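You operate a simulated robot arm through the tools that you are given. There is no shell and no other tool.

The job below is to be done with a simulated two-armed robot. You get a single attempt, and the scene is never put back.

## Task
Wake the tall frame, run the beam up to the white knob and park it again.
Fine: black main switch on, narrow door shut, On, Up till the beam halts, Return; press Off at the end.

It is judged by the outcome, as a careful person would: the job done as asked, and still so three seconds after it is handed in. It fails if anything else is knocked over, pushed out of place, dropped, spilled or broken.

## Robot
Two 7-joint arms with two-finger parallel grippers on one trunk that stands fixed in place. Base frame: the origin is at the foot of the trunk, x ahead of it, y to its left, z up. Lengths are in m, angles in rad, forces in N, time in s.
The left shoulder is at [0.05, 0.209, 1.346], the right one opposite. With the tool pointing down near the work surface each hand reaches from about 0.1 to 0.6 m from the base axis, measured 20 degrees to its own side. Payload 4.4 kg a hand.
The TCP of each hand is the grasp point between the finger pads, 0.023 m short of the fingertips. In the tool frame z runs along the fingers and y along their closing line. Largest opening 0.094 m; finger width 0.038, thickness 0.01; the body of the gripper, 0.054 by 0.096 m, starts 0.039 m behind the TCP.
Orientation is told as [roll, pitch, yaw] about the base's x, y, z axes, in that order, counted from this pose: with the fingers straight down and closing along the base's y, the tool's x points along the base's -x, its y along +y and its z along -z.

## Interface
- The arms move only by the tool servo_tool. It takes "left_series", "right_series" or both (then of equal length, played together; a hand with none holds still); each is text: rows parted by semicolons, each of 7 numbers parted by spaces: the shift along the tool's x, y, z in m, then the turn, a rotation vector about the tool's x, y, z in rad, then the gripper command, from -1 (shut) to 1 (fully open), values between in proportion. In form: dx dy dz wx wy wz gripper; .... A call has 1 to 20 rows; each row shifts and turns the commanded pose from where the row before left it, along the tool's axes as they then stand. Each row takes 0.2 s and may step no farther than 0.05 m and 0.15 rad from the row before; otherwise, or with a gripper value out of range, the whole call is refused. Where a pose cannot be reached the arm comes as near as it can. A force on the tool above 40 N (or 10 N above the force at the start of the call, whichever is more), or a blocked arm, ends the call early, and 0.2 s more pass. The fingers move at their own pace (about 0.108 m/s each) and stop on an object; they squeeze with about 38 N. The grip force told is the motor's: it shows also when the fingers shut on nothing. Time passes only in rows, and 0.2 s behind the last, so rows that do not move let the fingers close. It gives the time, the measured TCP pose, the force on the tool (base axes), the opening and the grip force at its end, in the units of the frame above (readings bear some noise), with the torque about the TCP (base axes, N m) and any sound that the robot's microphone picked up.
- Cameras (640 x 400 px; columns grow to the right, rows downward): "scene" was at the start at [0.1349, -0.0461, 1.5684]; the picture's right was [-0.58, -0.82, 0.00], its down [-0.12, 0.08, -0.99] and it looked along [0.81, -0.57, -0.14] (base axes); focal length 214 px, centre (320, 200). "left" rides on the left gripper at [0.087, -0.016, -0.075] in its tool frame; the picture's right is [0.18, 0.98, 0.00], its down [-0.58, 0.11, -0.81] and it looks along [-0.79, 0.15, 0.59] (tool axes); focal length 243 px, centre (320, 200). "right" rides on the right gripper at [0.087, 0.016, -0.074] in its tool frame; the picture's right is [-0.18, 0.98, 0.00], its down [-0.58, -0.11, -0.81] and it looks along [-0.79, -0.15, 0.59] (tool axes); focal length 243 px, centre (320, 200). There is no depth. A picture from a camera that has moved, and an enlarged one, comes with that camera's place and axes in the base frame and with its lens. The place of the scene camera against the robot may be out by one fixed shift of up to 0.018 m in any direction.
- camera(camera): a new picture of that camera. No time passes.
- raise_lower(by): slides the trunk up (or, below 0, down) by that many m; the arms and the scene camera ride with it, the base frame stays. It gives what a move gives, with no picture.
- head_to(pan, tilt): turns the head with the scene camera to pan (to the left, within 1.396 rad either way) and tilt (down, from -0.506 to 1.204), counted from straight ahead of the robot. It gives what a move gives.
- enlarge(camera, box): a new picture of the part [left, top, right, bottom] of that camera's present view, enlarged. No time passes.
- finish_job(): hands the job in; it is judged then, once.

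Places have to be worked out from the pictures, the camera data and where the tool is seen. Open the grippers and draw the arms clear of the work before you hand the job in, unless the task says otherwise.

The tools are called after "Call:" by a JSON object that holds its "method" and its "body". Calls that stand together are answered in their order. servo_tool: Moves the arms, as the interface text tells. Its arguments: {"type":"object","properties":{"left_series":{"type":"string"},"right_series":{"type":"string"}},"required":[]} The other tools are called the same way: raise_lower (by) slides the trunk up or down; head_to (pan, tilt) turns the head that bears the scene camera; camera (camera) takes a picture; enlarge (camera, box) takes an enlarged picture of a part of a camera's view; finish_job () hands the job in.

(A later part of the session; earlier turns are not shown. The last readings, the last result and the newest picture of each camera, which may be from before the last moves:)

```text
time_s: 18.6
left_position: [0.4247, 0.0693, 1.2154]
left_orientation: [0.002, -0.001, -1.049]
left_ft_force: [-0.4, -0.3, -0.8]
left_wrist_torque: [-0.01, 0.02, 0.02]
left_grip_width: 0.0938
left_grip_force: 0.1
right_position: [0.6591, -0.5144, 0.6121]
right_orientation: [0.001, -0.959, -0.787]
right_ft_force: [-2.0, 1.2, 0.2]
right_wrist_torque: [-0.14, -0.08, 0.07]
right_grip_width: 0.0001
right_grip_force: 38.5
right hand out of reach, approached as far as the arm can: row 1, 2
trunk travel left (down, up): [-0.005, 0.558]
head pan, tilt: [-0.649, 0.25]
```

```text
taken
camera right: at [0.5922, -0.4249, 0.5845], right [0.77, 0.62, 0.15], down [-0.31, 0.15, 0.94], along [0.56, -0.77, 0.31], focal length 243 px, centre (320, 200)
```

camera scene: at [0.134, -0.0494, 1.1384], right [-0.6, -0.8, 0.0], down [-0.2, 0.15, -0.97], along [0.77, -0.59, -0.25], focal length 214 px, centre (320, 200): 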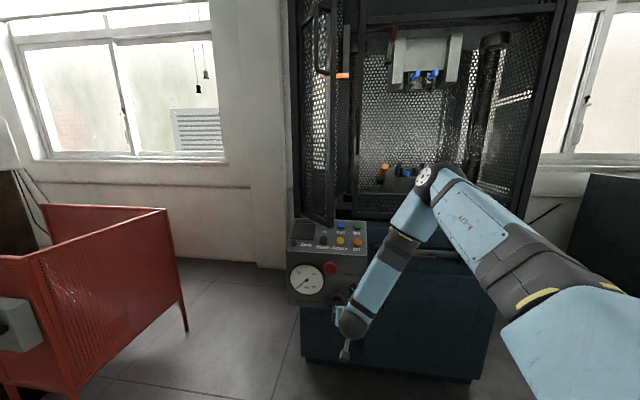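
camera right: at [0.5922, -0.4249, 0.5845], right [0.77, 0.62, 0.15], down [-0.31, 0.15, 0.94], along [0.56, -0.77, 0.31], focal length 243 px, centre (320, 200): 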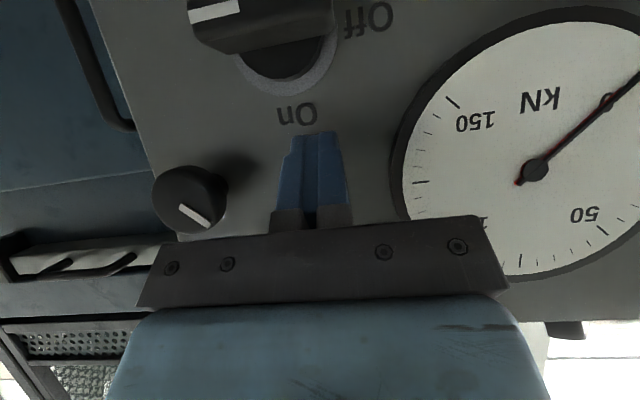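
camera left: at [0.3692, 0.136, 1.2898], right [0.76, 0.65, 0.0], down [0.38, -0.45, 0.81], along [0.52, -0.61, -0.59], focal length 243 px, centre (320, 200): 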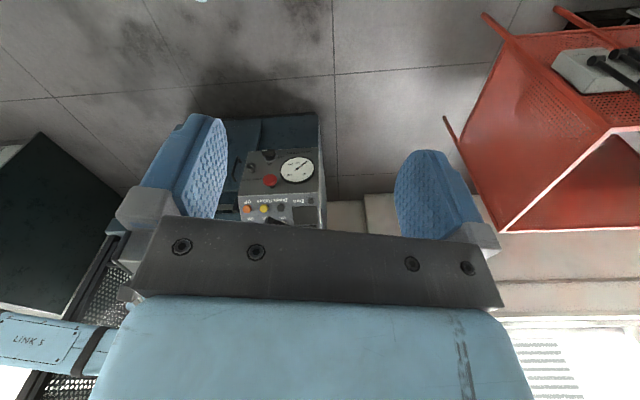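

The hand stayed at z 0.612 (reach limit again) and a slight 2 N appeared; I hold one row to see whether that is contact or noise, and view from the side cameras.

Call:
{"method": "servo_tool", "body": {"right_series": "0 0 0 0 0 0 -1"}}

Call:
{"method": "enlarge", "body": {"camera": "left", "box": [230, 110, 340, 200]}}

Call:
{"method": "enlarge", "body": {"camera": "scene", "box": [280, 220, 480, 370]}}

```text
time_s: 19.0
left_position: [0.4246, 0.0689, 1.2149]
left_orientation: [0.0, 0.001, -1.049]
left_ft_force: [-0.4, -0.6, 0.5]
left_wrist_torque: [-0.03, -0.01, 0.01]
left_grip_width: 0.0939
left_grip_force: 0.1
right_position: [0.6596, -0.5148, 0.6126]
right_orientation: [0.0, -0.959, -0.788]
right_ft_force: [0.2, -0.5, 0.2]
right_wrist_torque: [-0.02, 0.0, 0.02]
right_grip_width: 0.0002
right_grip_force: 37.6
trunk travel left (down, up): [-0.005, 0.558]
head pan, tilt: [-0.649, 0.25]
```

```text
4.44 times, centred on (285, 155) of left
camera zoom: at [0.3691, 0.1359, 1.2898], right [0.76, 0.65, 0.0], down [0.38, -0.45, 0.81], along [0.52, -0.61, -0.59], focal length 1078 px, centre (476, 400)
```

zoom: 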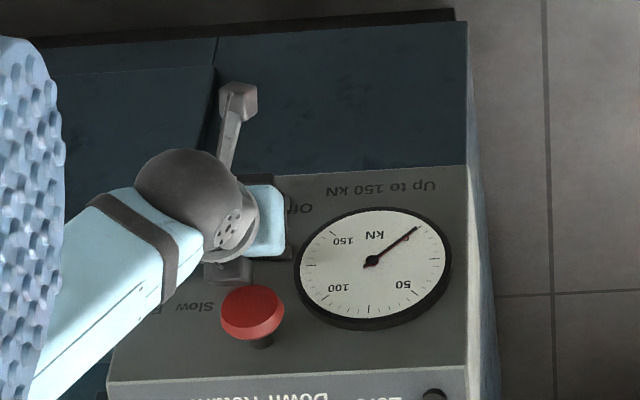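

```text
2.67 times, centred on (380, 295) of scene
camera zoom: at [0.1337, -0.0491, 1.1384], right [-0.6, -0.8, 0.0], down [-0.2, 0.15, -0.97], along [0.77, -0.59, -0.25], focal length 572 px, centre (160, -53)
```

zoom: 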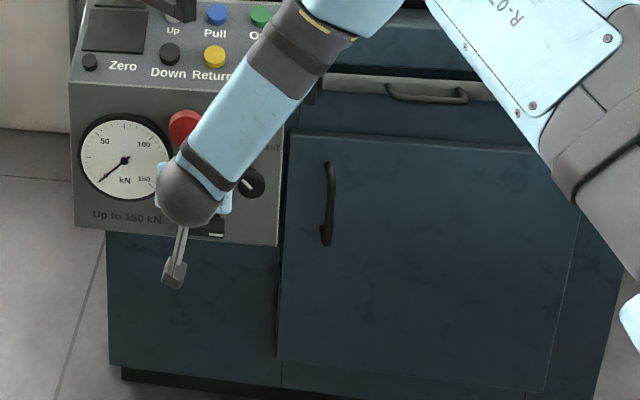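

That was only motion, not contact. Reaching leftward is the limit, so I yaw the hand 0.34 rad to bring the wrist to the right while the fingertips stay where they are, then see whether it can go lower.

Call:
{"method": "servo_tool", "body": {"right_series": "0 0 0 -0.0928 0 -0.065 -1; 0 0 0 -0.0928 0 -0.065 -1; 0 0 0 -0.0928 0 -0.065 -1"}}

Call:
{"method": "camera", "body": {"camera": "right"}}

```text
time_s: 19.8
left_position: [0.4245, 0.0674, 1.2158]
left_orientation: [0.001, -0.001, -1.048]
left_ft_force: [0.8, -0.1, 0.6]
left_wrist_torque: [0.0, 0.02, 0.0]
left_grip_width: 0.0938
left_grip_force: 0.1
right_position: [0.6592, -0.514, 0.6115]
right_orientation: [0.002, -0.962, -0.451]
right_ft_force: [-0.5, -0.1, 0.0]
right_wrist_torque: [-0.01, -0.02, 0.05]
right_grip_width: 0.0
right_grip_force: 38.2
trunk travel left (down, up): [-0.005, 0.558]
head pan, tilt: [-0.649, 0.25]
```

```text
taken
camera right: at [0.5665, -0.4525, 0.5852], right [0.52, 0.84, 0.15], down [-0.34, 0.04, 0.94], along [0.78, -0.54, 0.31], focal length 243 px, centre (320, 200)
```

right: 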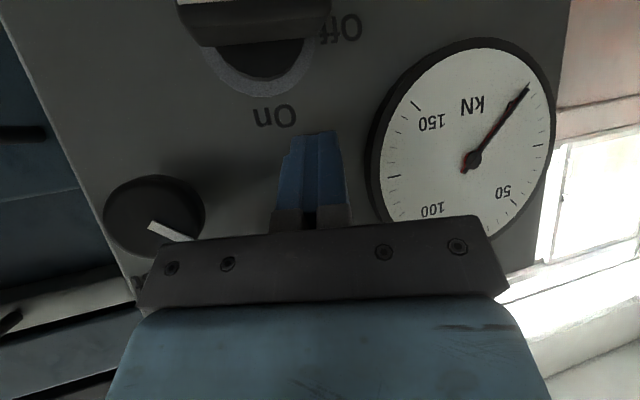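

No contact and the pose held. I shift a touch left over the bar's left end and step down to just above it.

Call:
{"method": "servo_tool", "body": {"right_series": "0.0108 0.0076 0.0108 0 0 0 -1; 0.0115 0 0.008 0 0 0 -1"}}

Call:
{"method": "camera", "body": {"camera": "right"}}

```text
time_s: 20.4
left_position: [0.4237, 0.0688, 1.2149]
left_orientation: [-0.001, -0.001, -1.05]
left_ft_force: [0.5, 0.6, 0.7]
left_wrist_torque: [0.0, -0.01, -0.03]
left_grip_width: 0.0939
left_grip_force: 0.1
right_position: [0.6685, -0.5055, 0.5994]
right_orientation: [-0.007, -0.954, -0.449]
right_ft_force: [0.9, 0.7, -0.4]
right_wrist_torque: [-0.02, 0.02, -0.01]
right_grip_width: 0.0001
right_grip_force: 37.6
right hand out of reach, approached as far as the arm can: row 1, 2
trunk travel left (down, up): [-0.005, 0.558]
head pan, tilt: [-0.649, 0.25]
```

```text
taken
camera right: at [0.5748, -0.4427, 0.5729], right [0.53, 0.84, 0.15], down [-0.34, 0.05, 0.94], along [0.78, -0.54, 0.31], focal length 243 px, centre (320, 200)
```

right: 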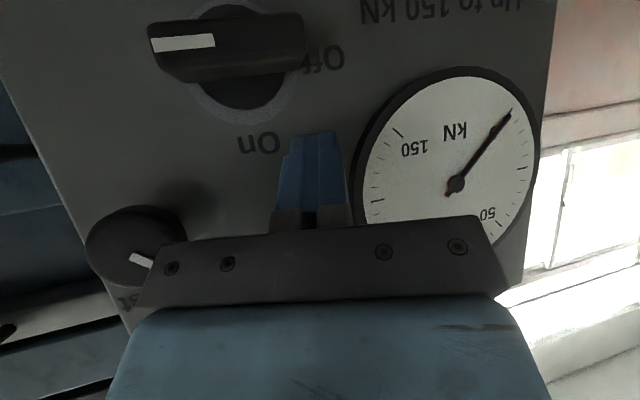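

Reach still limits it at z 0.60. I back off 3 cm, steepen the fingers by 0.26 rad and test how far down that lets the tip go.

Call:
{"method": "servo_tool", "body": {"right_series": "0.0162 0.0099 -0.0233 0 0 0 -1; 0 0 0 0 0.13 0 -1; 0 0 0 0 0.13 0 -1; 0.0131 0 0.0151 0 0 0 -1; 0.0131 0 0.0151 0 0 0 -1"}}

Call:
{"method": "camera", "body": {"camera": "scene"}}

Call:
{"method": "camera", "body": {"camera": "left"}}

```text
time_s: 21.6
left_position: [0.4237, 0.0682, 1.2154]
left_orientation: [0.0, -0.002, -1.048]
left_ft_force: [0.5, -1.0, -0.9]
left_wrist_torque: [0.0, 0.0, -0.01]
left_grip_width: 0.094
left_grip_force: 0.0
right_position: [0.642, -0.4836, 0.5681]
right_orientation: [0.002, -0.702, -0.451]
right_ft_force: [-1.1, -0.1, 0.9]
right_wrist_torque: [-0.02, 0.02, 0.0]
right_grip_width: 0.0
right_grip_force: 38.3
right hand out of reach, approached as far as the arm can: row 5
trunk travel left (down, up): [-0.005, 0.558]
head pan, tilt: [-0.649, 0.25]
```

```text
taken
camera scene: at [0.1333, -0.0491, 1.1385], right [-0.6, -0.8, 0.0], down [-0.2, 0.15, -0.97], along [0.77, -0.59, -0.25], focal length 214 px, centre (320, 200)
```

scene: 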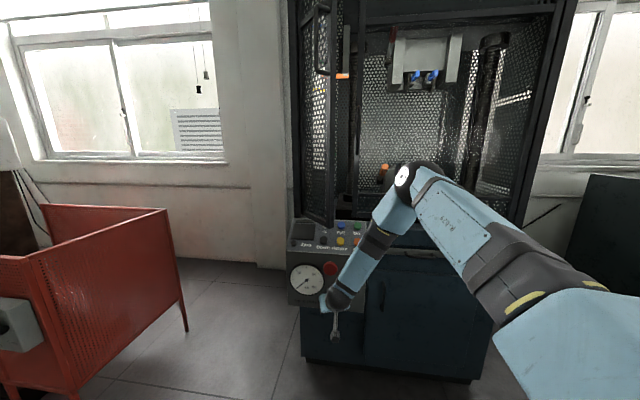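

```text
taken
camera left: at [0.3686, 0.1359, 1.2901], right [0.76, 0.65, 0.0], down [0.38, -0.45, 0.81], along [0.52, -0.61, -0.59], focal length 243 px, centre (320, 200)
```

left: 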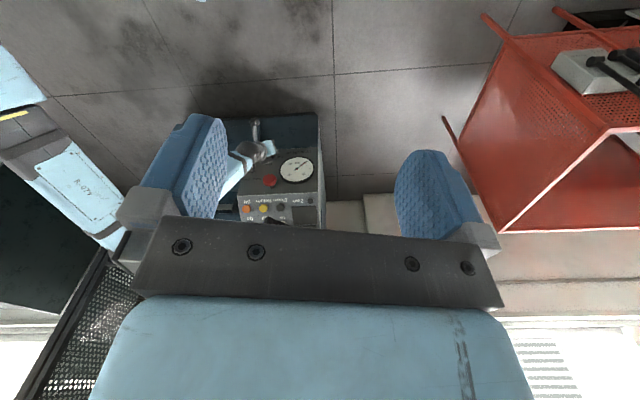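

The elbow looks only half-bent, so a roll joint may be the limit. I roll the hand about its own axis by +0.3 rad and test downward again (the tip is 7 cm off the face).

Call:
{"method": "servo_tool", "body": {"right_series": "0 0 0 0 0 0.15 -1; 0 0 0 0 0 0.15 -1; 0 0 0 0 0 0.15 -1"}}

Call:
{"method": "servo_tool", "body": {"right_series": "0.01 0 0.015 0 0 0 -1; 0.01 0 0.015 0 0 0 -1"}}

```text
time_s: 22.4
left_position: [0.4242, 0.069, 1.2151]
left_orientation: [0.001, 0.0, -1.049]
left_ft_force: [0.2, 0.2, 0.9]
left_wrist_torque: [0.02, -0.02, -0.02]
left_grip_width: 0.0939
left_grip_force: 0.1
right_position: [0.6414, -0.4839, 0.5681]
right_orientation: [0.355, -0.619, -1.014]
right_ft_force: [-0.5, -0.5, -0.2]
right_wrist_torque: [0.0, -0.02, -0.02]
right_grip_width: 0.0004
right_grip_force: 38.1
trunk travel left (down, up): [-0.005, 0.558]
head pan, tilt: [-0.649, 0.25]
```

```text
time_s: 23.0
left_position: [0.4246, 0.0699, 1.2149]
left_orientation: [0.0, 0.001, -1.051]
left_ft_force: [0.3, 0.4, -0.4]
left_wrist_torque: [-0.02, -0.01, -0.01]
left_grip_width: 0.0941
left_grip_force: 0.1
right_position: [0.6414, -0.483, 0.5688]
right_orientation: [0.352, -0.617, -1.013]
right_ft_force: [-0.7, -0.4, -0.2]
right_wrist_torque: [-0.02, 0.01, -0.01]
right_grip_width: 0.0001
right_grip_force: 38.5
right hand out of reach, approached as far as the arm can: row 1, 2
trunk travel left (down, up): [-0.005, 0.558]
head pan, tilt: [-0.649, 0.25]
```

Rolling that way gives nothing. I roll the opposite way and test again.

Call:
{"method": "servo_tool", "body": {"right_series": "0 0 0 0 0 -0.15 -1; 0 0 0 0 0 -0.15 -1; 0 0 0 0 0 -0.15 -1; 0 0 0 0 0 -0.15 -1; 0 0 0 0 0 -0.15 -1; 0 0 0 0 0 -0.15 -1"}}

Call:
{"method": "servo_tool", "body": {"right_series": "0.01 0 0.015 0 0 0 -1; 0.01 0 0.015 0 0 0 -1"}}

```text
time_s: 24.4
left_position: [0.4276, 0.0686, 1.2145]
left_orientation: [0.001, -0.002, -1.049]
left_ft_force: [-0.1, -1.1, 0.1]
left_wrist_torque: [0.02, 0.03, -0.01]
left_grip_width: 0.0941
left_grip_force: 0.1
right_position: [0.6428, -0.4841, 0.5691]
right_orientation: [-0.353, -0.62, 0.117]
right_ft_force: [-0.1, 0.2, -0.9]
right_wrist_torque: [0.0, -0.03, -0.01]
right_grip_width: 0.0001
right_grip_force: 38.2
trunk travel left (down, up): [-0.005, 0.558]
head pan, tilt: [-0.649, 0.25]
```

```text
time_s: 25.0
left_position: [0.4247, 0.069, 1.2155]
left_orientation: [0.001, 0.0, -1.049]
left_ft_force: [0.0, -0.4, -0.6]
left_wrist_torque: [0.01, -0.01, -0.04]
left_grip_width: 0.0939
left_grip_force: 0.1
right_position: [0.6327, -0.4985, 0.5604]
right_orientation: [-0.349, -0.62, 0.113]
right_ft_force: [-0.1, -1.2, 0.9]
right_wrist_torque: [-0.04, -0.05, -0.03]
right_grip_width: 0.0
right_grip_force: 37.7
right hand out of reach, approached as far as the arm can: row 1, 2
trunk travel left (down, up): [-0.005, 0.558]
head pan, tilt: [-0.649, 0.25]
```

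Roll is not the limit either. Before going on I look at the right arm's posture with the head camera to understand which joint restricts it.

Call:
{"method": "head_to", "body": {"pan": -1.1, "tilt": 0.35}}

Call:
{"method": "camera", "body": {"camera": "scene"}}

```text
time_s: 25.9
left_position: [0.4255, 0.0688, 1.2144]
left_orientation: [0.0, -0.001, -1.049]
left_ft_force: [0.7, -0.1, -0.1]
left_wrist_torque: [0.03, 0.0, 0.0]
left_grip_width: 0.094
left_grip_force: 0.0
right_position: [0.6316, -0.4998, 0.5603]
right_orientation: [-0.349, -0.62, 0.115]
right_ft_force: [0.8, 0.0, 0.0]
right_wrist_torque: [0.0, -0.04, -0.01]
right_grip_width: 0.0
right_grip_force: 37.8
trunk travel left (down, up): [-0.005, 0.558]
head pan, tilt: [-1.1, 0.351]
```

```text
taken
camera scene: at [0.1016, -0.0755, 1.1289], right [-0.89, -0.45, 0.0], down [-0.16, 0.31, -0.94], along [0.43, -0.84, -0.34], focal length 214 px, centre (320, 200)
```

scene: 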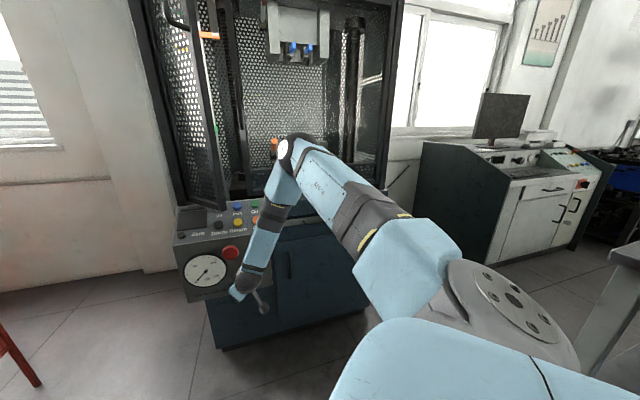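

The picture shows the arm's real pivot lies well out to the right, elbow raised and bent about 90°, so it is not stretched out. I undo the roll, back off and rise, and then test how far the arm extends at door height on the free side of the door.

Call:
{"method": "servo_tool", "body": {"right_series": "0 0 0 0 0 0.15 -1; 0 0 0 0 0 0.15 -1; 0 0 0 0 0 0.15 -1; 0 0 -0.04 0 0 0 -1; 0 0 -0.04 0 0 0 -1; 0 0 -0.04 0 0 0 -1"}}

Call:
{"method": "head_to", "body": {"pan": -0.8, "tilt": 0.35}}

Call:
{"method": "camera", "body": {"camera": "scene"}}

```text
time_s: 27.3
left_position: [0.4238, 0.0692, 1.215]
left_orientation: [0.0, -0.002, -1.048]
left_ft_force: [0.7, -0.5, 0.7]
left_wrist_torque: [-0.02, 0.0, -0.02]
left_grip_width: 0.0943
left_grip_force: 0.1
right_position: [0.5623, -0.4666, 0.6538]
right_orientation: [0.002, -0.704, -0.448]
right_ft_force: [0.2, -0.2, 1.3]
right_wrist_torque: [-0.01, -0.02, 0.0]
right_grip_width: 0.0
right_grip_force: 37.2
trunk travel left (down, up): [-0.005, 0.558]
head pan, tilt: [-1.1, 0.351]
```

```text
time_s: 28.1
left_position: [0.4253, 0.0693, 1.2141]
left_orientation: [0.001, -0.002, -1.049]
left_ft_force: [0.5, -0.3, 0.7]
left_wrist_torque: [0.0, -0.03, 0.02]
left_grip_width: 0.0941
left_grip_force: 0.1
right_position: [0.5625, -0.4661, 0.6526]
right_orientation: [0.002, -0.702, -0.448]
right_ft_force: [-0.2, 0.2, -0.6]
right_wrist_torque: [0.0, 0.0, -0.03]
right_grip_width: 0.0
right_grip_force: 38.9
trunk travel left (down, up): [-0.005, 0.558]
head pan, tilt: [-0.799, 0.351]
```

```text
taken
camera scene: at [0.1242, -0.0594, 1.1289], right [-0.72, -0.7, 0.0], down [-0.24, 0.25, -0.94], along [0.65, -0.67, -0.34], focal length 214 px, centre (320, 200)
```

scene: 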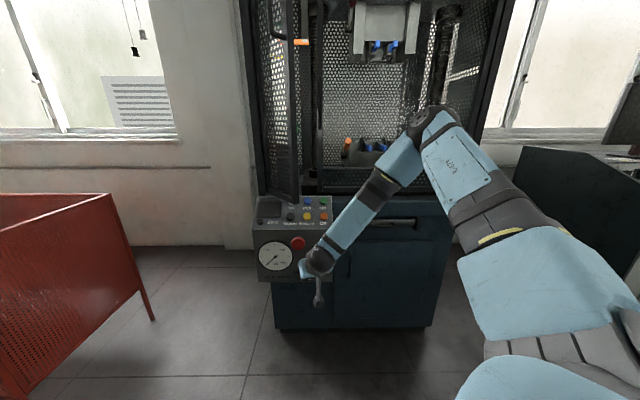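

Now I rise to z ≈ 0.95 in free space to test the forward reach there.

Call:
{"method": "servo_tool", "body": {"right_series": "-0.0278 0 -0.0328 0 0 0 -1; -0.0278 0 -0.0328 0 0 0 -1; -0.0278 0 -0.0328 0 0 0 -1; -0.0278 0 -0.0328 0 0 0 -1; -0.0278 0 -0.0328 0 0 0 -1; -0.0278 0 -0.0328 0 0 0 -1; -0.0278 0 -0.0328 0 0 0 -1; 0 0 0 0 -0.13 0 -1; 0 0 0 0 -0.13 0 -1; 0 0 0 0 -0.13 0 -1"}}

Call:
{"method": "camera", "body": {"camera": "scene"}}

Call:
{"method": "camera", "body": {"camera": "left"}}

```text
time_s: 30.3
left_position: [0.4261, 0.0688, 1.2138]
left_orientation: [0.0, -0.001, -1.048]
left_ft_force: [0.2, -0.6, 0.8]
left_wrist_torque: [-0.01, 0.03, 0.02]
left_grip_width: 0.0941
left_grip_force: 0.1
right_position: [0.5614, -0.467, 0.9531]
right_orientation: [0.003, -1.093, -0.452]
right_ft_force: [0.2, -1.3, 0.6]
right_wrist_torque: [0.01, 0.02, -0.02]
right_grip_width: 0.0002
right_grip_force: 37.5
trunk travel left (down, up): [-0.005, 0.558]
head pan, tilt: [-0.799, 0.351]
```

```text
taken
camera scene: at [0.1243, -0.0597, 1.1289], right [-0.72, -0.7, 0.0], down [-0.24, 0.25, -0.94], along [0.65, -0.67, -0.34], focal length 214 px, centre (320, 200)
```

scene: 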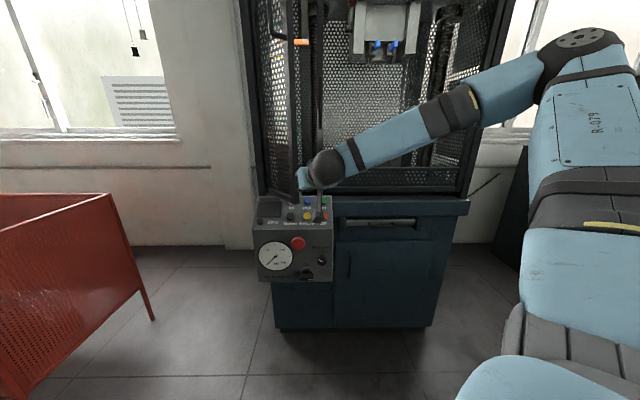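

```text
taken
camera left: at [0.3692, 0.1354, 1.2898], right [0.76, 0.65, 0.0], down [0.38, -0.45, 0.81], along [0.52, -0.61, -0.59], focal length 243 px, centre (320, 200)
```

left: 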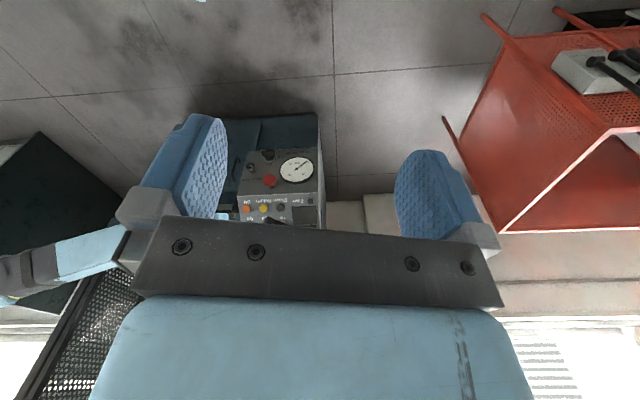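

The arm rose freely. I now extend forward along the outer side of the open door, about 10 cm clear of it, watching how far it reaches.

Call:
{"method": "servo_tool", "body": {"right_series": "0.0074 0.0333 -0.0144 0 0 0 -1; -0.0166 0.0175 0.032 0 0 0 -1; -0.0166 0.0175 0.032 0 0 0 -1; -0.0166 0.0175 0.032 0 0 0 -1; -0.0166 0.0175 0.032 0 0 0 -1"}}

Call:
{"method": "camera", "body": {"camera": "scene"}}

Call:
{"method": "camera", "body": {"camera": "right"}}

```text
time_s: 31.5
left_position: [0.4253, 0.0692, 1.2148]
left_orientation: [-0.002, 0.0, -1.05]
left_ft_force: [0.2, -0.5, -0.8]
left_wrist_torque: [-0.01, -0.01, -0.01]
left_grip_width: 0.094
left_grip_force: 0.0
right_position: [0.7225, -0.4287, 0.9511]
right_orientation: [0.002, -1.092, -0.45]
right_ft_force: [0.2, -0.5, 0.4]
right_wrist_torque: [-0.01, -0.02, -0.02]
right_grip_width: 0.0002
right_grip_force: 38.4
trunk travel left (down, up): [-0.005, 0.558]
head pan, tilt: [-0.799, 0.351]
```

```text
taken
camera scene: at [0.1247, -0.0597, 1.1288], right [-0.72, -0.7, 0.0], down [-0.24, 0.25, -0.94], along [0.65, -0.67, -0.34], focal length 214 px, centre (320, 200)
```

scene: 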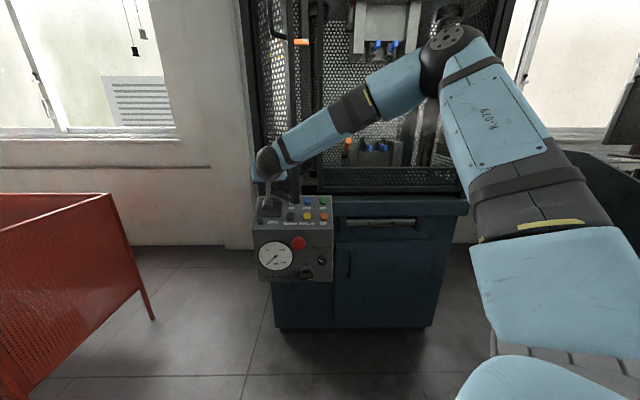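

```text
taken
camera right: at [0.6325, -0.3689, 0.9098], right [0.5, 0.85, 0.16], down [-0.45, 0.09, 0.89], along [0.74, -0.52, 0.43], focal length 243 px, centre (320, 200)
```

right: 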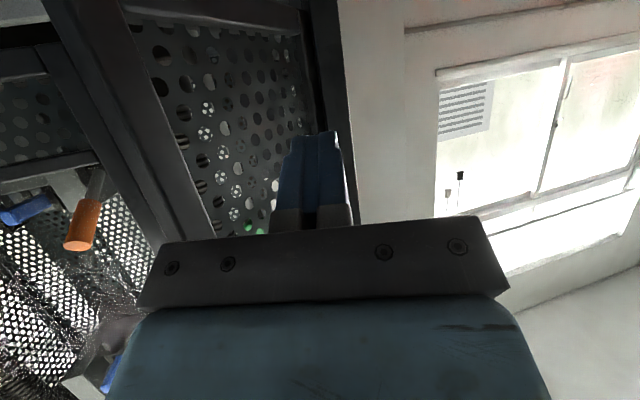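

Reach at this height is fine, and this is exactly where the door can be pushed: I judge the door's hinge at about (0.95,-0.57), free edge at (0.70,-0.53), open ~53°, 0.25 m wide. I yaw the hand so the fingertips face the door.

Call:
{"method": "servo_tool", "body": {"right_series": "0 0 0 0.1183 0 0.0613 -1; 0 0 0 0.1183 0 0.0613 -1; 0 0 0 0.1183 0 0.0613 -1"}}

Call:
{"method": "camera", "body": {"camera": "right"}}

Call:
{"method": "camera", "body": {"camera": "left"}}

Call:
{"method": "enlarge", "body": {"camera": "scene", "box": [220, 60, 420, 240]}}

```text
time_s: 32.3
left_position: [0.4255, 0.0691, 1.2146]
left_orientation: [0.0, 0.0, -1.048]
left_ft_force: [0.7, -0.3, -0.1]
left_wrist_torque: [-0.04, 0.0, 0.02]
left_grip_width: 0.094
left_grip_force: 0.0
right_position: [0.7208, -0.4286, 0.9524]
right_orientation: [0.0, -1.09, -0.85]
right_ft_force: [0.0, -0.6, 0.4]
right_wrist_torque: [-0.01, 0.0, 0.03]
right_grip_width: 0.0
right_grip_force: 38.2
trunk travel left (down, up): [-0.005, 0.558]
head pan, tilt: [-0.799, 0.351]
```

```text
taken
camera right: at [0.663, -0.3391, 0.9116], right [0.79, 0.59, 0.16], down [-0.38, 0.26, 0.89], along [0.48, -0.77, 0.43], focal length 243 px, centre (320, 200)
```

right: 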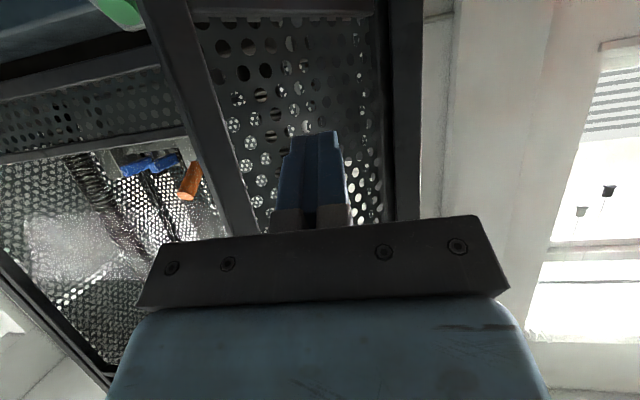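

```text
taken
camera left: at [0.3695, 0.1356, 1.2897], right [0.76, 0.65, 0.0], down [0.38, -0.45, 0.81], along [0.52, -0.61, -0.59], focal length 243 px, centre (320, 200)
```

left: 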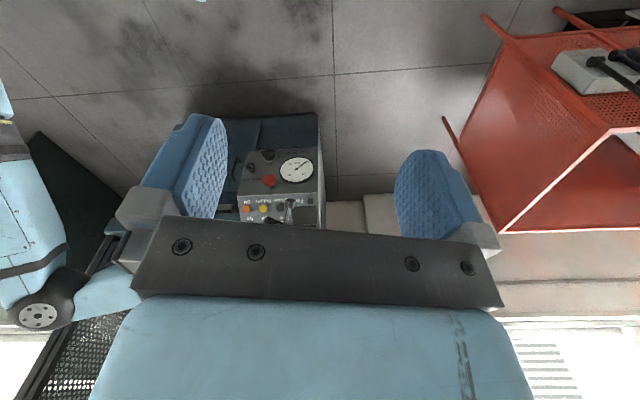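

```text
2.22 times, centred on (320, 150) of scene
camera zoom: at [0.1245, -0.0595, 1.1288], right [-0.72, -0.7, 0.0], down [-0.24, 0.25, -0.94], along [0.65, -0.67, -0.34], focal length 477 px, centre (320, 311)
```

zoom: 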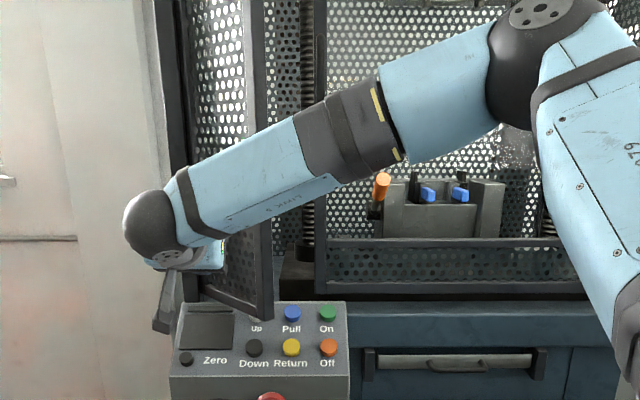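

The door's free stile is at about (0.708,-0.528) with the hinge near (0.955,-0.565). I move the fingertips to the door near its free edge and begin pushing it along its closing arc.

Call:
{"method": "servo_tool", "body": {"right_series": "-0.0141 -0.0194 0.027 0 0 0 -1; -0.0141 -0.0194 0.027 0 0 0 -1; -0.0061 -0.015 0.0118 0 0 0 -1; -0.0061 -0.015 0.0118 0 0 0 -1"}}

Call:
{"method": "camera", "body": {"camera": "right"}}

Call:
{"method": "camera", "body": {"camera": "scene"}}

```text
time_s: 33.3
left_position: [0.4245, 0.0684, 1.2162]
left_orientation: [-0.001, -0.002, -1.048]
left_ft_force: [-0.5, 0.0, 0.9]
left_wrist_torque: [0.01, 0.01, 0.01]
left_grip_width: 0.094
left_grip_force: 0.1
right_position: [0.7265, -0.5402, 0.9544]
right_orientation: [0.002, -1.092, -0.847]
right_ft_force: [-1.3, 0.4, 0.7]
right_wrist_torque: [0.0, -0.02, -0.02]
right_grip_width: 0.0
right_grip_force: 38.0
trunk travel left (down, up): [-0.005, 0.558]
head pan, tilt: [-0.799, 0.351]
```

```text
taken
camera right: at [0.6688, -0.4505, 0.9119], right [0.79, 0.59, 0.16], down [-0.38, 0.26, 0.89], along [0.48, -0.77, 0.43], focal length 243 px, centre (320, 200)
```

right: 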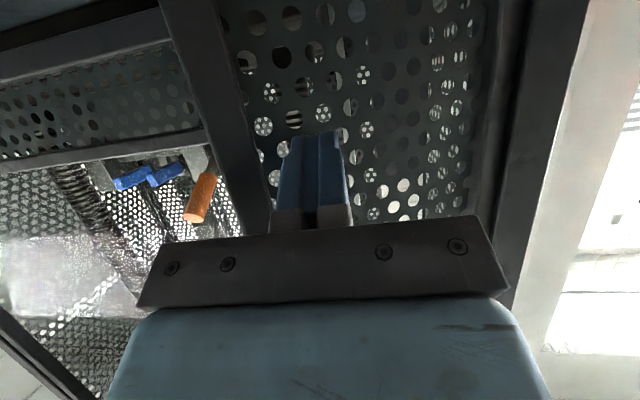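

```text
taken
camera scene: at [0.124, -0.0594, 1.129], right [-0.72, -0.7, 0.0], down [-0.24, 0.25, -0.94], along [0.65, -0.67, -0.34], focal length 214 px, centre (320, 200)
```

scene: 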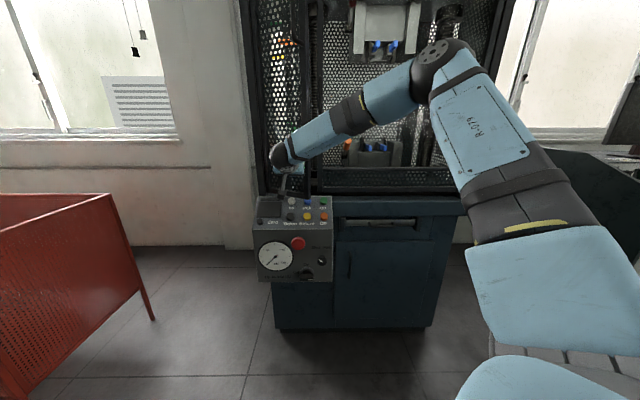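

The door has begun to move with under 2 N. I continue along the arc to about 15° from shut.

Call:
{"method": "servo_tool", "body": {"right_series": "-0.0067 -0.0115 0.0129 0 0 0 -1; -0.0067 -0.0115 0.0129 0 0 0 -1; -0.0076 -0.0092 0.0146 0 0 0 -1; -0.0076 -0.0092 0.0146 0 0 0 -1; -0.0082 -0.006 0.0157 0 0 0 -1; -0.0082 -0.006 0.0157 0 0 0 -1"}}

Call:
{"method": "camera", "body": {"camera": "right"}}

Call:
{"method": "camera", "body": {"camera": "scene"}}

```text
time_s: 34.5
left_position: [0.4226, 0.0705, 1.214]
left_orientation: [-0.001, -0.001, -1.048]
left_ft_force: [0.2, -0.8, 0.6]
left_wrist_torque: [-0.02, 0.0, 0.02]
left_grip_width: 0.094
left_grip_force: 0.1
right_position: [0.743, -0.6196, 0.9544]
right_orientation: [0.001, -1.089, -0.846]
right_ft_force: [-13.6, 10.2, 6.9]
right_wrist_torque: [-0.23, -0.38, -0.04]
right_grip_width: 0.0001
right_grip_force: 38.8
trunk travel left (down, up): [-0.005, 0.558]
head pan, tilt: [-0.799, 0.351]
stopped in row 5 (right hand): the force on the tool passed its limit at 53 N (the readings are from after the stop); the commanded pose is now the measured one
```

```text
taken
camera right: at [0.6838, -0.531, 0.9131], right [0.79, 0.59, 0.16], down [-0.38, 0.26, 0.89], along [0.48, -0.77, 0.43], focal length 243 px, centre (320, 200)
```

right: 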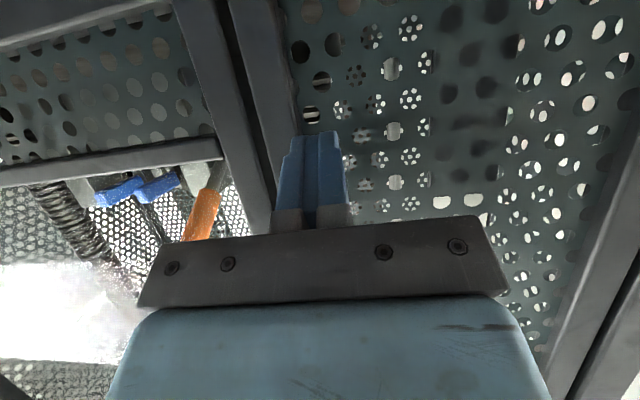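

```text
taken
camera scene: at [0.123, -0.0584, 1.1293], right [-0.72, -0.7, 0.0], down [-0.24, 0.25, -0.94], along [0.66, -0.67, -0.34], focal length 214 px, centre (320, 200)
```

scene: 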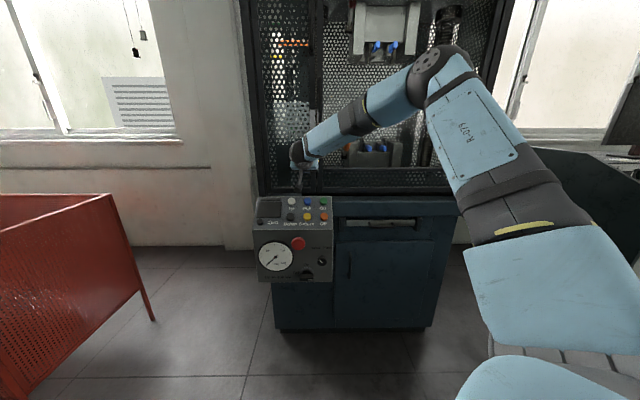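

The push met a firm stop at v ≈ 0.985, and the door's stile lies beside the mullion, so it seems shut. I back the fingers off and check it from the cameras.

Call:
{"method": "servo_tool", "body": {"right_series": "0.012 0 -0.025 0 0 0 -1; 0.02 0 -0.04 0 0 0 -1"}}

Call:
{"method": "camera", "body": {"camera": "right"}}

Call:
{"method": "enlarge", "body": {"camera": "scene", "box": [230, 0, 430, 220]}}

Call:
{"method": "enlarge", "body": {"camera": "left", "box": [200, 120, 340, 230]}}

```text
time_s: 35.1
left_position: [0.4242, 0.0696, 1.2151]
left_orientation: [0.001, -0.002, -1.048]
left_ft_force: [0.3, -0.4, 0.3]
left_wrist_torque: [-0.02, 0.02, 0.01]
left_grip_width: 0.094
left_grip_force: 0.0
right_position: [0.6961, -0.5668, 0.9528]
right_orientation: [-0.004, -1.085, -0.843]
right_ft_force: [-0.8, -0.8, 0.0]
right_wrist_torque: [-0.03, -0.01, 0.02]
right_grip_width: 0.0
right_grip_force: 37.4
trunk travel left (down, up): [-0.005, 0.558]
head pan, tilt: [-0.799, 0.351]
```

```text
taken
camera right: at [0.6374, -0.4776, 0.9124], right [0.79, 0.59, 0.16], down [-0.37, 0.26, 0.89], along [0.48, -0.77, 0.43], focal length 243 px, centre (320, 200)
```

right: 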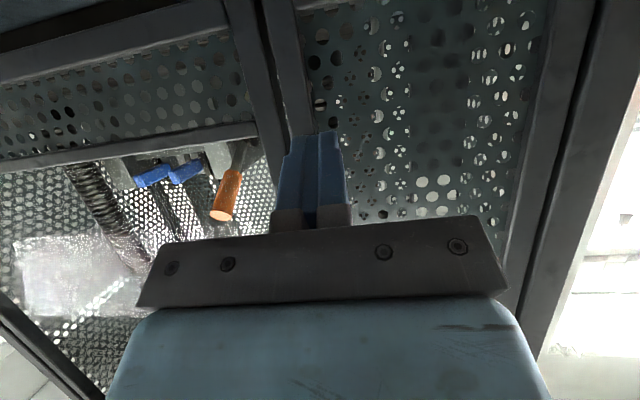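

```text
1.82 times, centred on (330, 110) of scene
camera zoom: at [0.124, -0.0592, 1.129], right [-0.72, -0.7, 0.0], down [-0.24, 0.25, -0.94], along [0.65, -0.67, -0.34], focal length 390 px, centre (302, 364)
```

zoom: 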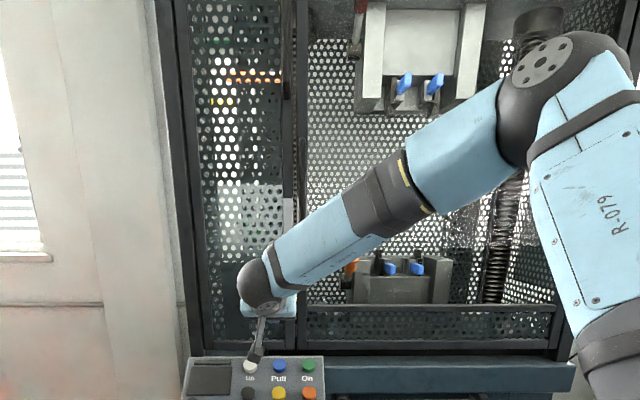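

```text
3.64 times, centred on (270, 175) of left
camera zoom: at [0.3691, 0.1358, 1.2896], right [0.76, 0.65, 0.0], down [0.38, -0.45, 0.81], along [0.52, -0.61, -0.59], focal length 882 px, centre (502, 291)
```

zoom: 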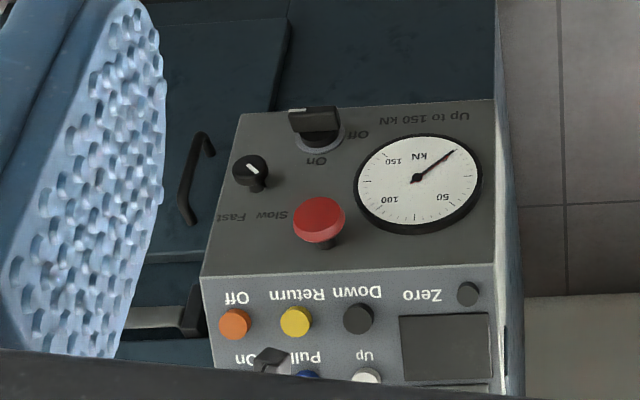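

The door now stands flush beside the mullion. For the low switch, my limit poses all fit an elbow that would not drop; I try bringing the hand down farther to the right, where the elbow can swing out, and then sweep left to the switch. First I retreat and move right at this height.

Call:
{"method": "servo_tool", "body": {"right_series": "0.0096 -0.0019 -0.0325 0 0 0 -1; 0.0096 -0.0019 -0.0325 0 0 0 -1; 0.0096 -0.0019 -0.0325 0 0 0 -1; -0.0011 -0.0413 0.0021 0 0 0 -1; -0.0011 -0.0413 0.0021 0 0 0 -1; -0.0011 -0.0413 0.0021 0 0 0 -1; -0.0011 -0.0413 0.0021 0 0 0 -1; -0.0011 -0.0413 0.0021 0 0 0 -1; -0.0011 -0.0413 0.0021 0 0 0 -1; -0.0011 -0.0413 0.0021 0 0 0 -1"}}

Call:
{"method": "head_to", "body": {"pan": -1.0, "tilt": 0.4}}

Call:
{"method": "camera", "body": {"camera": "scene"}}

```text
time_s: 37.3
left_position: [0.4248, 0.0682, 1.2154]
left_orientation: [0.001, -0.001, -1.048]
left_ft_force: [-0.9, -0.6, 1.1]
left_wrist_torque: [0.01, -0.02, -0.04]
left_grip_width: 0.0942
left_grip_force: 0.0
right_position: [0.4178, -0.7001, 0.9716]
right_orientation: [0.004, -1.086, -0.846]
right_ft_force: [0.1, -0.4, -1.0]
right_wrist_torque: [0.01, -0.01, -0.02]
right_grip_width: 0.0002
right_grip_force: 38.5
trunk travel left (down, up): [-0.005, 0.558]
head pan, tilt: [-0.799, 0.351]
```

```text
time_s: 38.1
left_position: [0.4242, 0.0689, 1.2141]
left_orientation: [0.0, 0.0, -1.049]
left_ft_force: [1.1, 0.2, 0.1]
left_wrist_torque: [-0.04, 0.02, -0.05]
left_grip_width: 0.0942
left_grip_force: 0.1
right_position: [0.4186, -0.6992, 0.9726]
right_orientation: [0.0, -1.087, -0.845]
right_ft_force: [0.2, 0.4, -0.1]
right_wrist_torque: [0.01, 0.0, 0.01]
right_grip_width: 0.0003
right_grip_force: 37.7
trunk travel left (down, up): [-0.005, 0.558]
head pan, tilt: [-1.0, 0.4]
```

```text
taken
camera scene: at [0.1093, -0.0706, 1.1244], right [-0.84, -0.54, 0.0], down [-0.21, 0.33, -0.92], along [0.5, -0.78, -0.39], focal length 214 px, centre (320, 200)
```

scene: 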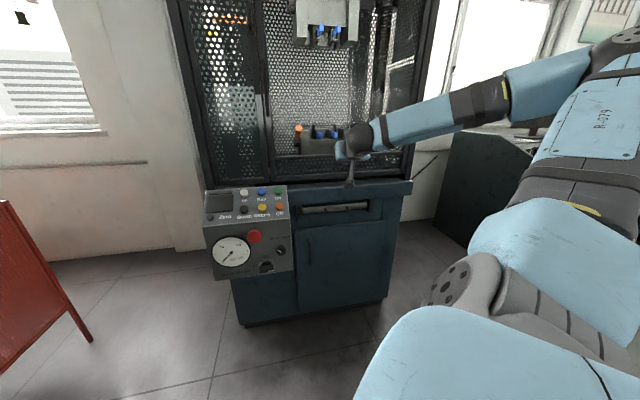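

Clear view: the door is in line with the frame. Now I lower the hand here, to the right of the box, to switch height.

Call:
{"method": "servo_tool", "body": {"right_series": "0.0354 0 0.0187 0 0 0 -1; 0.0354 0 0.0187 0 0 0 -1; 0.0354 0 0.0187 0 0 0 -1; 0.0354 0 0.0187 0 0 0 -1; 0.0354 0 0.0187 0 0 0 -1; 0.0354 0 0.0187 0 0 0 -1; 0.0354 0 0.0187 0 0 0 -1; 0.0354 0 0.0187 0 0 0 -1; 0.0354 0 0.0187 0 0 0 -1; 0.0354 0 0.0187 0 0 0 -1"}}

Call:
{"method": "camera", "body": {"camera": "scene"}}

Call:
{"method": "enlarge", "body": {"camera": "scene", "box": [180, 0, 300, 200]}}

```text
time_s: 40.3
left_position: [0.4256, 0.0698, 1.2144]
left_orientation: [-0.001, -0.001, -1.049]
left_ft_force: [0.1, -0.3, -0.6]
left_wrist_torque: [-0.04, 0.03, -0.02]
left_grip_width: 0.094
left_grip_force: 0.3
right_position: [0.4189, -0.7022, 0.7639]
right_orientation: [-0.003, -1.085, -0.844]
right_ft_force: [0.4, -0.2, 0.1]
right_wrist_torque: [0.03, 0.02, -0.01]
right_grip_width: 0.0
right_grip_force: 38.4
right hand out of reach, approached as far as the arm can: row 6, 7, 8, 9, 10
trunk travel left (down, up): [-0.005, 0.558]
head pan, tilt: [-1.0, 0.4]
```

```text
taken
camera scene: at [0.1094, -0.0705, 1.1244], right [-0.84, -0.54, 0.0], down [-0.21, 0.33, -0.92], along [0.5, -0.78, -0.39], focal length 214 px, centre (320, 200)
```

scene: 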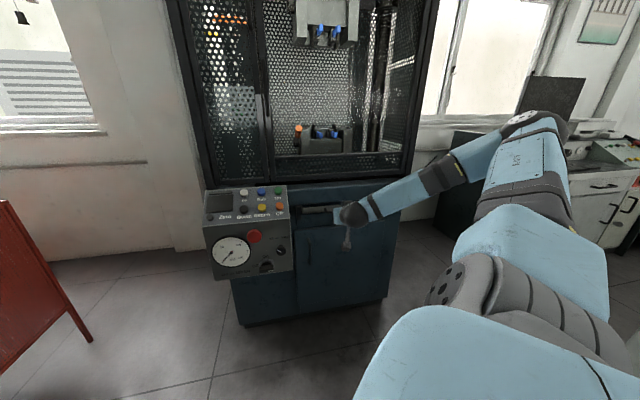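

```text
2.00 times, centred on (240, 100) of scene
camera zoom: at [0.1094, -0.0705, 1.1244], right [-0.84, -0.54, 0.0], down [-0.21, 0.33, -0.92], along [0.5, -0.78, -0.39], focal length 429 px, centre (480, 400)
```

zoom: 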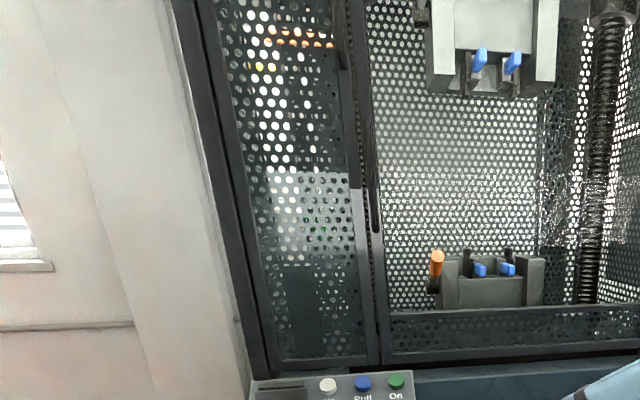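

Same elbow limit here (the upper arm cannot drop further), so the fingertips can only just reach the bar's top edge region. I will use that: poke with closed fingers at a steeper tilt from above the bar. I use the last 5 mm of trunk travel, move back in front of the switch and set yaw −0.5 and a ~52° downward tilt.

Call:
{"method": "raise_lower", "body": {"by": -0.005}}

Call:
{"method": "servo_tool", "body": {"right_series": "0.0163 -0.002 -0.0309 0 0 0 -1; 0.0163 -0.002 -0.0309 0 0 0 -1; 0.0012 0.0442 -0.0022 0 0 0 -1; 0.0012 0.0442 -0.0022 0 0 0 -1; 0.0012 0.0442 -0.0022 0 0 0 -1; 0.0012 0.0442 -0.0022 0 0 0 -1; 0.0012 0.0442 -0.0022 0 0 0 -1; 0.0012 0.0442 -0.0022 0 0 0 -1; 0.0012 0.0442 -0.0022 0 0 0 -1; 0 0 0 -0.1013 0 -0.0537 -1; 0 0 0 -0.1013 0 -0.0537 -1; 0 0 0 -0.1013 0 -0.0537 -1; 0 0 0 0 0.14 0 -1; 0 0 0 0 0.14 0 -1; 0 0 0 0 0.14 0 -1"}}

Call:
{"method": "head_to", "body": {"pan": -0.7, "tilt": 0.4}}

Call:
{"method": "camera", "body": {"camera": "scene"}}

Call:
{"method": "camera", "body": {"camera": "right"}}

```text
time_s: 40.8
left_position: [0.426, 0.0691, 1.209]
left_orientation: [0.002, 0.0, -1.049]
left_ft_force: [0.8, 0.2, 0.6]
left_wrist_torque: [-0.02, -0.01, -0.02]
left_grip_width: 0.0944
left_grip_force: 0.2
right_position: [0.4205, -0.7009, 0.7592]
right_orientation: [-0.002, -1.086, -0.846]
right_ft_force: [-0.7, 0.5, -1.0]
right_wrist_torque: [0.01, -0.02, -0.01]
right_grip_width: 0.0001
right_grip_force: 38.6
trunk travel left (down, up): [0.0, 0.563]
head pan, tilt: [-1.0, 0.4]
```

```text
time_s: 44.0
left_position: [0.4238, 0.07, 1.2092]
left_orientation: [0.001, -0.001, -1.05]
left_ft_force: [0.2, -0.5, -0.3]
left_wrist_torque: [-0.02, 0.0, -0.01]
left_grip_width: 0.094
left_grip_force: 0.2
right_position: [0.6, -0.4262, 0.7639]
right_orientation: [-0.001, -0.662, -0.498]
right_ft_force: [-0.1, 0.0, 0.0]
right_wrist_torque: [-0.01, -0.01, 0.05]
right_grip_width: 0.0001
right_grip_force: 37.9
right hand out of reach, approached as far as the arm can: row 2
trunk travel left (down, up): [0.0, 0.563]
head pan, tilt: [-1.0, 0.4]
```

```text
time_s: 44.8
left_position: [0.4243, 0.0687, 1.2093]
left_orientation: [0.0, 0.001, -1.048]
left_ft_force: [0.8, -0.1, 0.4]
left_wrist_torque: [0.0, -0.01, -0.01]
left_grip_width: 0.094
left_grip_force: 0.1
right_position: [0.6002, -0.4259, 0.7641]
right_orientation: [-0.001, -0.665, -0.5]
right_ft_force: [-0.1, 1.2, 1.0]
right_wrist_torque: [0.01, -0.01, 0.05]
right_grip_width: 0.0001
right_grip_force: 38.0
trunk travel left (down, up): [0.0, 0.563]
head pan, tilt: [-0.7, 0.4]
```

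```text
taken
camera scene: at [0.1301, -0.0523, 1.1194], right [-0.64, -0.76, 0.0], down [-0.3, 0.25, -0.92], along [0.7, -0.59, -0.39], focal length 214 px, centre (320, 200)
```

scene: 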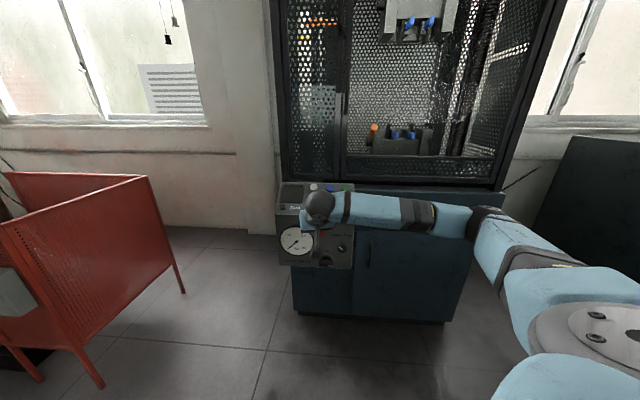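

```text
taken
camera right: at [0.5084, -0.3579, 0.7691], right [0.6, 0.79, 0.11], down [-0.09, -0.07, 0.99], along [0.8, -0.61, 0.02], focal length 243 px, centre (320, 200)
```

right: 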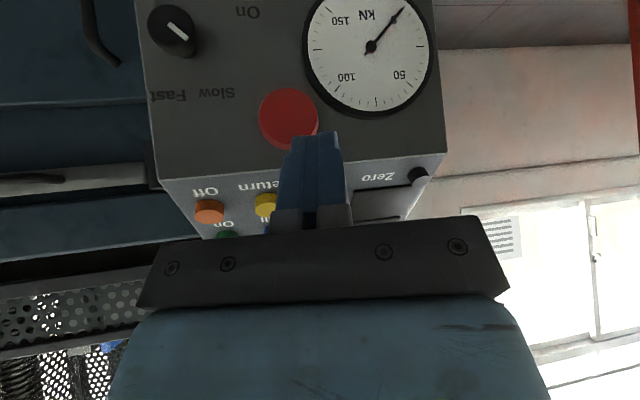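

The elbow has now swung down and out to the right (forearm nearly level), which is a much better posture. I lower toward the switch, staying well off the face.

Call:
{"method": "servo_tool", "body": {"right_series": "0.0239 -0.0029 0.0334 0 0 0 -1; 0.0239 -0.0029 0.0334 0 0 0 -1; 0.0239 -0.0029 0.0334 0 0 0 -1; 0.0239 -0.0029 0.0334 0 0 0 -1"}}

Call:
{"method": "camera", "body": {"camera": "scene"}}

Call:
{"method": "camera", "body": {"camera": "right"}}

```text
time_s: 45.8
left_position: [0.4244, 0.0679, 1.2091]
left_orientation: [0.0, -0.001, -1.048]
left_ft_force: [0.7, -0.2, -0.4]
left_wrist_torque: [0.02, -0.01, -0.01]
left_grip_width: 0.0937
left_grip_force: 0.1
right_position: [0.6002, -0.4386, 0.5976]
right_orientation: [-0.002, -0.666, -0.501]
right_ft_force: [-0.3, 0.1, -0.3]
right_wrist_torque: [0.01, -0.03, 0.02]
right_grip_width: 0.0
right_grip_force: 37.9
trunk travel left (down, up): [0.0, 0.563]
head pan, tilt: [-0.7, 0.4]
```

```text
taken
camera scene: at [0.1304, -0.0525, 1.1194], right [-0.64, -0.76, 0.0], down [-0.3, 0.25, -0.92], along [0.7, -0.59, -0.39], focal length 214 px, centre (320, 200)
```

scene: 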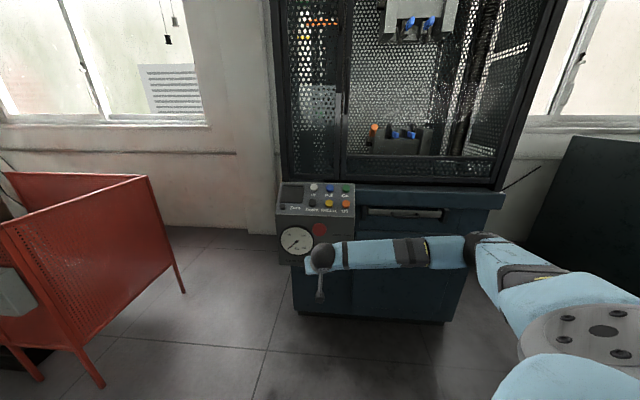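

```text
taken
camera right: at [0.5086, -0.3702, 0.6035], right [0.6, 0.79, 0.11], down [-0.09, -0.08, 0.99], along [0.8, -0.61, 0.02], focal length 243 px, centre (320, 200)
```

right: 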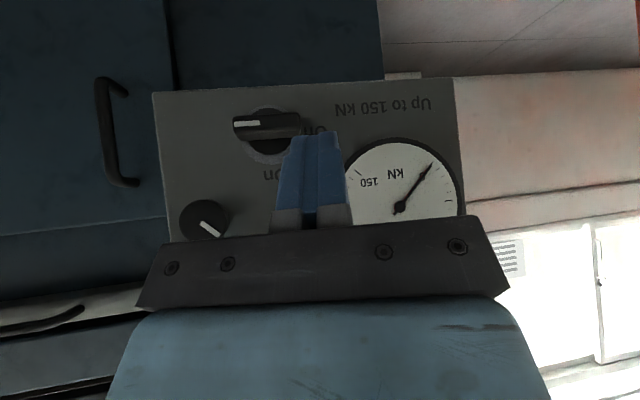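

No reach problem now. With this posture a level approach should work, letting me grip the bar properly, so I level the hand and square it to the face (10 cm+ off it).

Call:
{"method": "servo_tool", "body": {"right_series": "0 0 0 0 -0.13 0 -1; 0 0 0 0 -0.13 0 -1; 0 0 0 0 -0.13 0 -1; 0 0 0 0 -0.13 0 -1; 0 0 0 0 -0.13 0 -1; 0 0 0 0 -0.13 0 -1; 0 0 0 0 -0.125 0 -1; 0 0 0 0.1425 0 0 -1; 0 0 0 0.1425 0 0 -1"}}

Call:
{"method": "camera", "body": {"camera": "scene"}}

Call:
{"method": "camera", "body": {"camera": "right"}}

```text
time_s: 47.8
left_position: [0.4249, 0.0678, 1.2097]
left_orientation: [-0.001, -0.002, -1.049]
left_ft_force: [0.2, 0.2, 0.1]
left_wrist_torque: [-0.02, -0.03, 0.01]
left_grip_width: 0.0939
left_grip_force: 0.1
right_position: [0.6044, -0.4242, 0.5967]
right_orientation: [-0.271, -0.877, -0.493]
right_ft_force: [-0.5, -0.1, 0.4]
right_wrist_torque: [-0.02, -0.01, 0.01]
right_grip_width: 0.0
right_grip_force: 37.7
right hand out of reach, approached as far as the arm can: row 2, 3, 4, 5, 6, 7
trunk travel left (down, up): [0.0, 0.563]
head pan, tilt: [-0.7, 0.4]
```

```text
taken
camera scene: at [0.1302, -0.0523, 1.1194], right [-0.64, -0.76, 0.0], down [-0.3, 0.25, -0.92], along [0.7, -0.59, -0.39], focal length 214 px, centre (320, 200)
```

scene: 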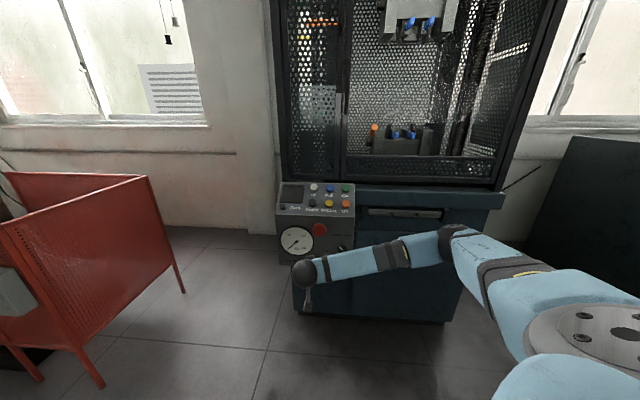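

```text
taken
camera right: at [0.5263, -0.3422, 0.5737], right [0.73, 0.68, -0.03], down [-0.17, 0.22, 0.96], along [0.66, -0.7, 0.27], focal length 243 px, centre (320, 200)
```

right: 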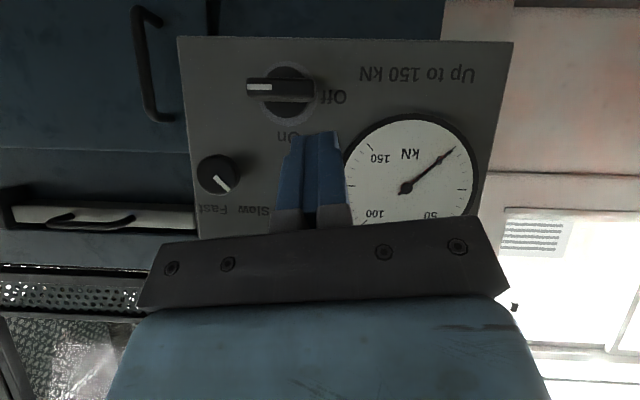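

The wrist bend limits levelling in this posture, so I return to the tilted orientation that worked and will poke the bar from there.

Call:
{"method": "servo_tool", "body": {"right_series": "0 0 0 -0.1425 0 0 -1; 0 0 0 -0.1425 0 0 -1; 0 0 0 0 0.1 0 -1"}}

```text
time_s: 48.6
left_position: [0.4243, 0.0688, 1.2103]
left_orientation: [0.0, -0.001, -1.048]
left_ft_force: [0.1, -0.3, 0.0]
left_wrist_torque: [0.0, 0.0, 0.02]
left_grip_width: 0.0942
left_grip_force: 0.1
right_position: [0.604, -0.4247, 0.5976]
right_orientation: [0.013, -0.777, -0.493]
right_ft_force: [0.1, -0.8, 0.0]
right_wrist_torque: [0.0, -0.05, 0.01]
right_grip_width: 0.0001
right_grip_force: 37.8
trunk travel left (down, up): [0.0, 0.563]
head pan, tilt: [-0.7, 0.4]
```

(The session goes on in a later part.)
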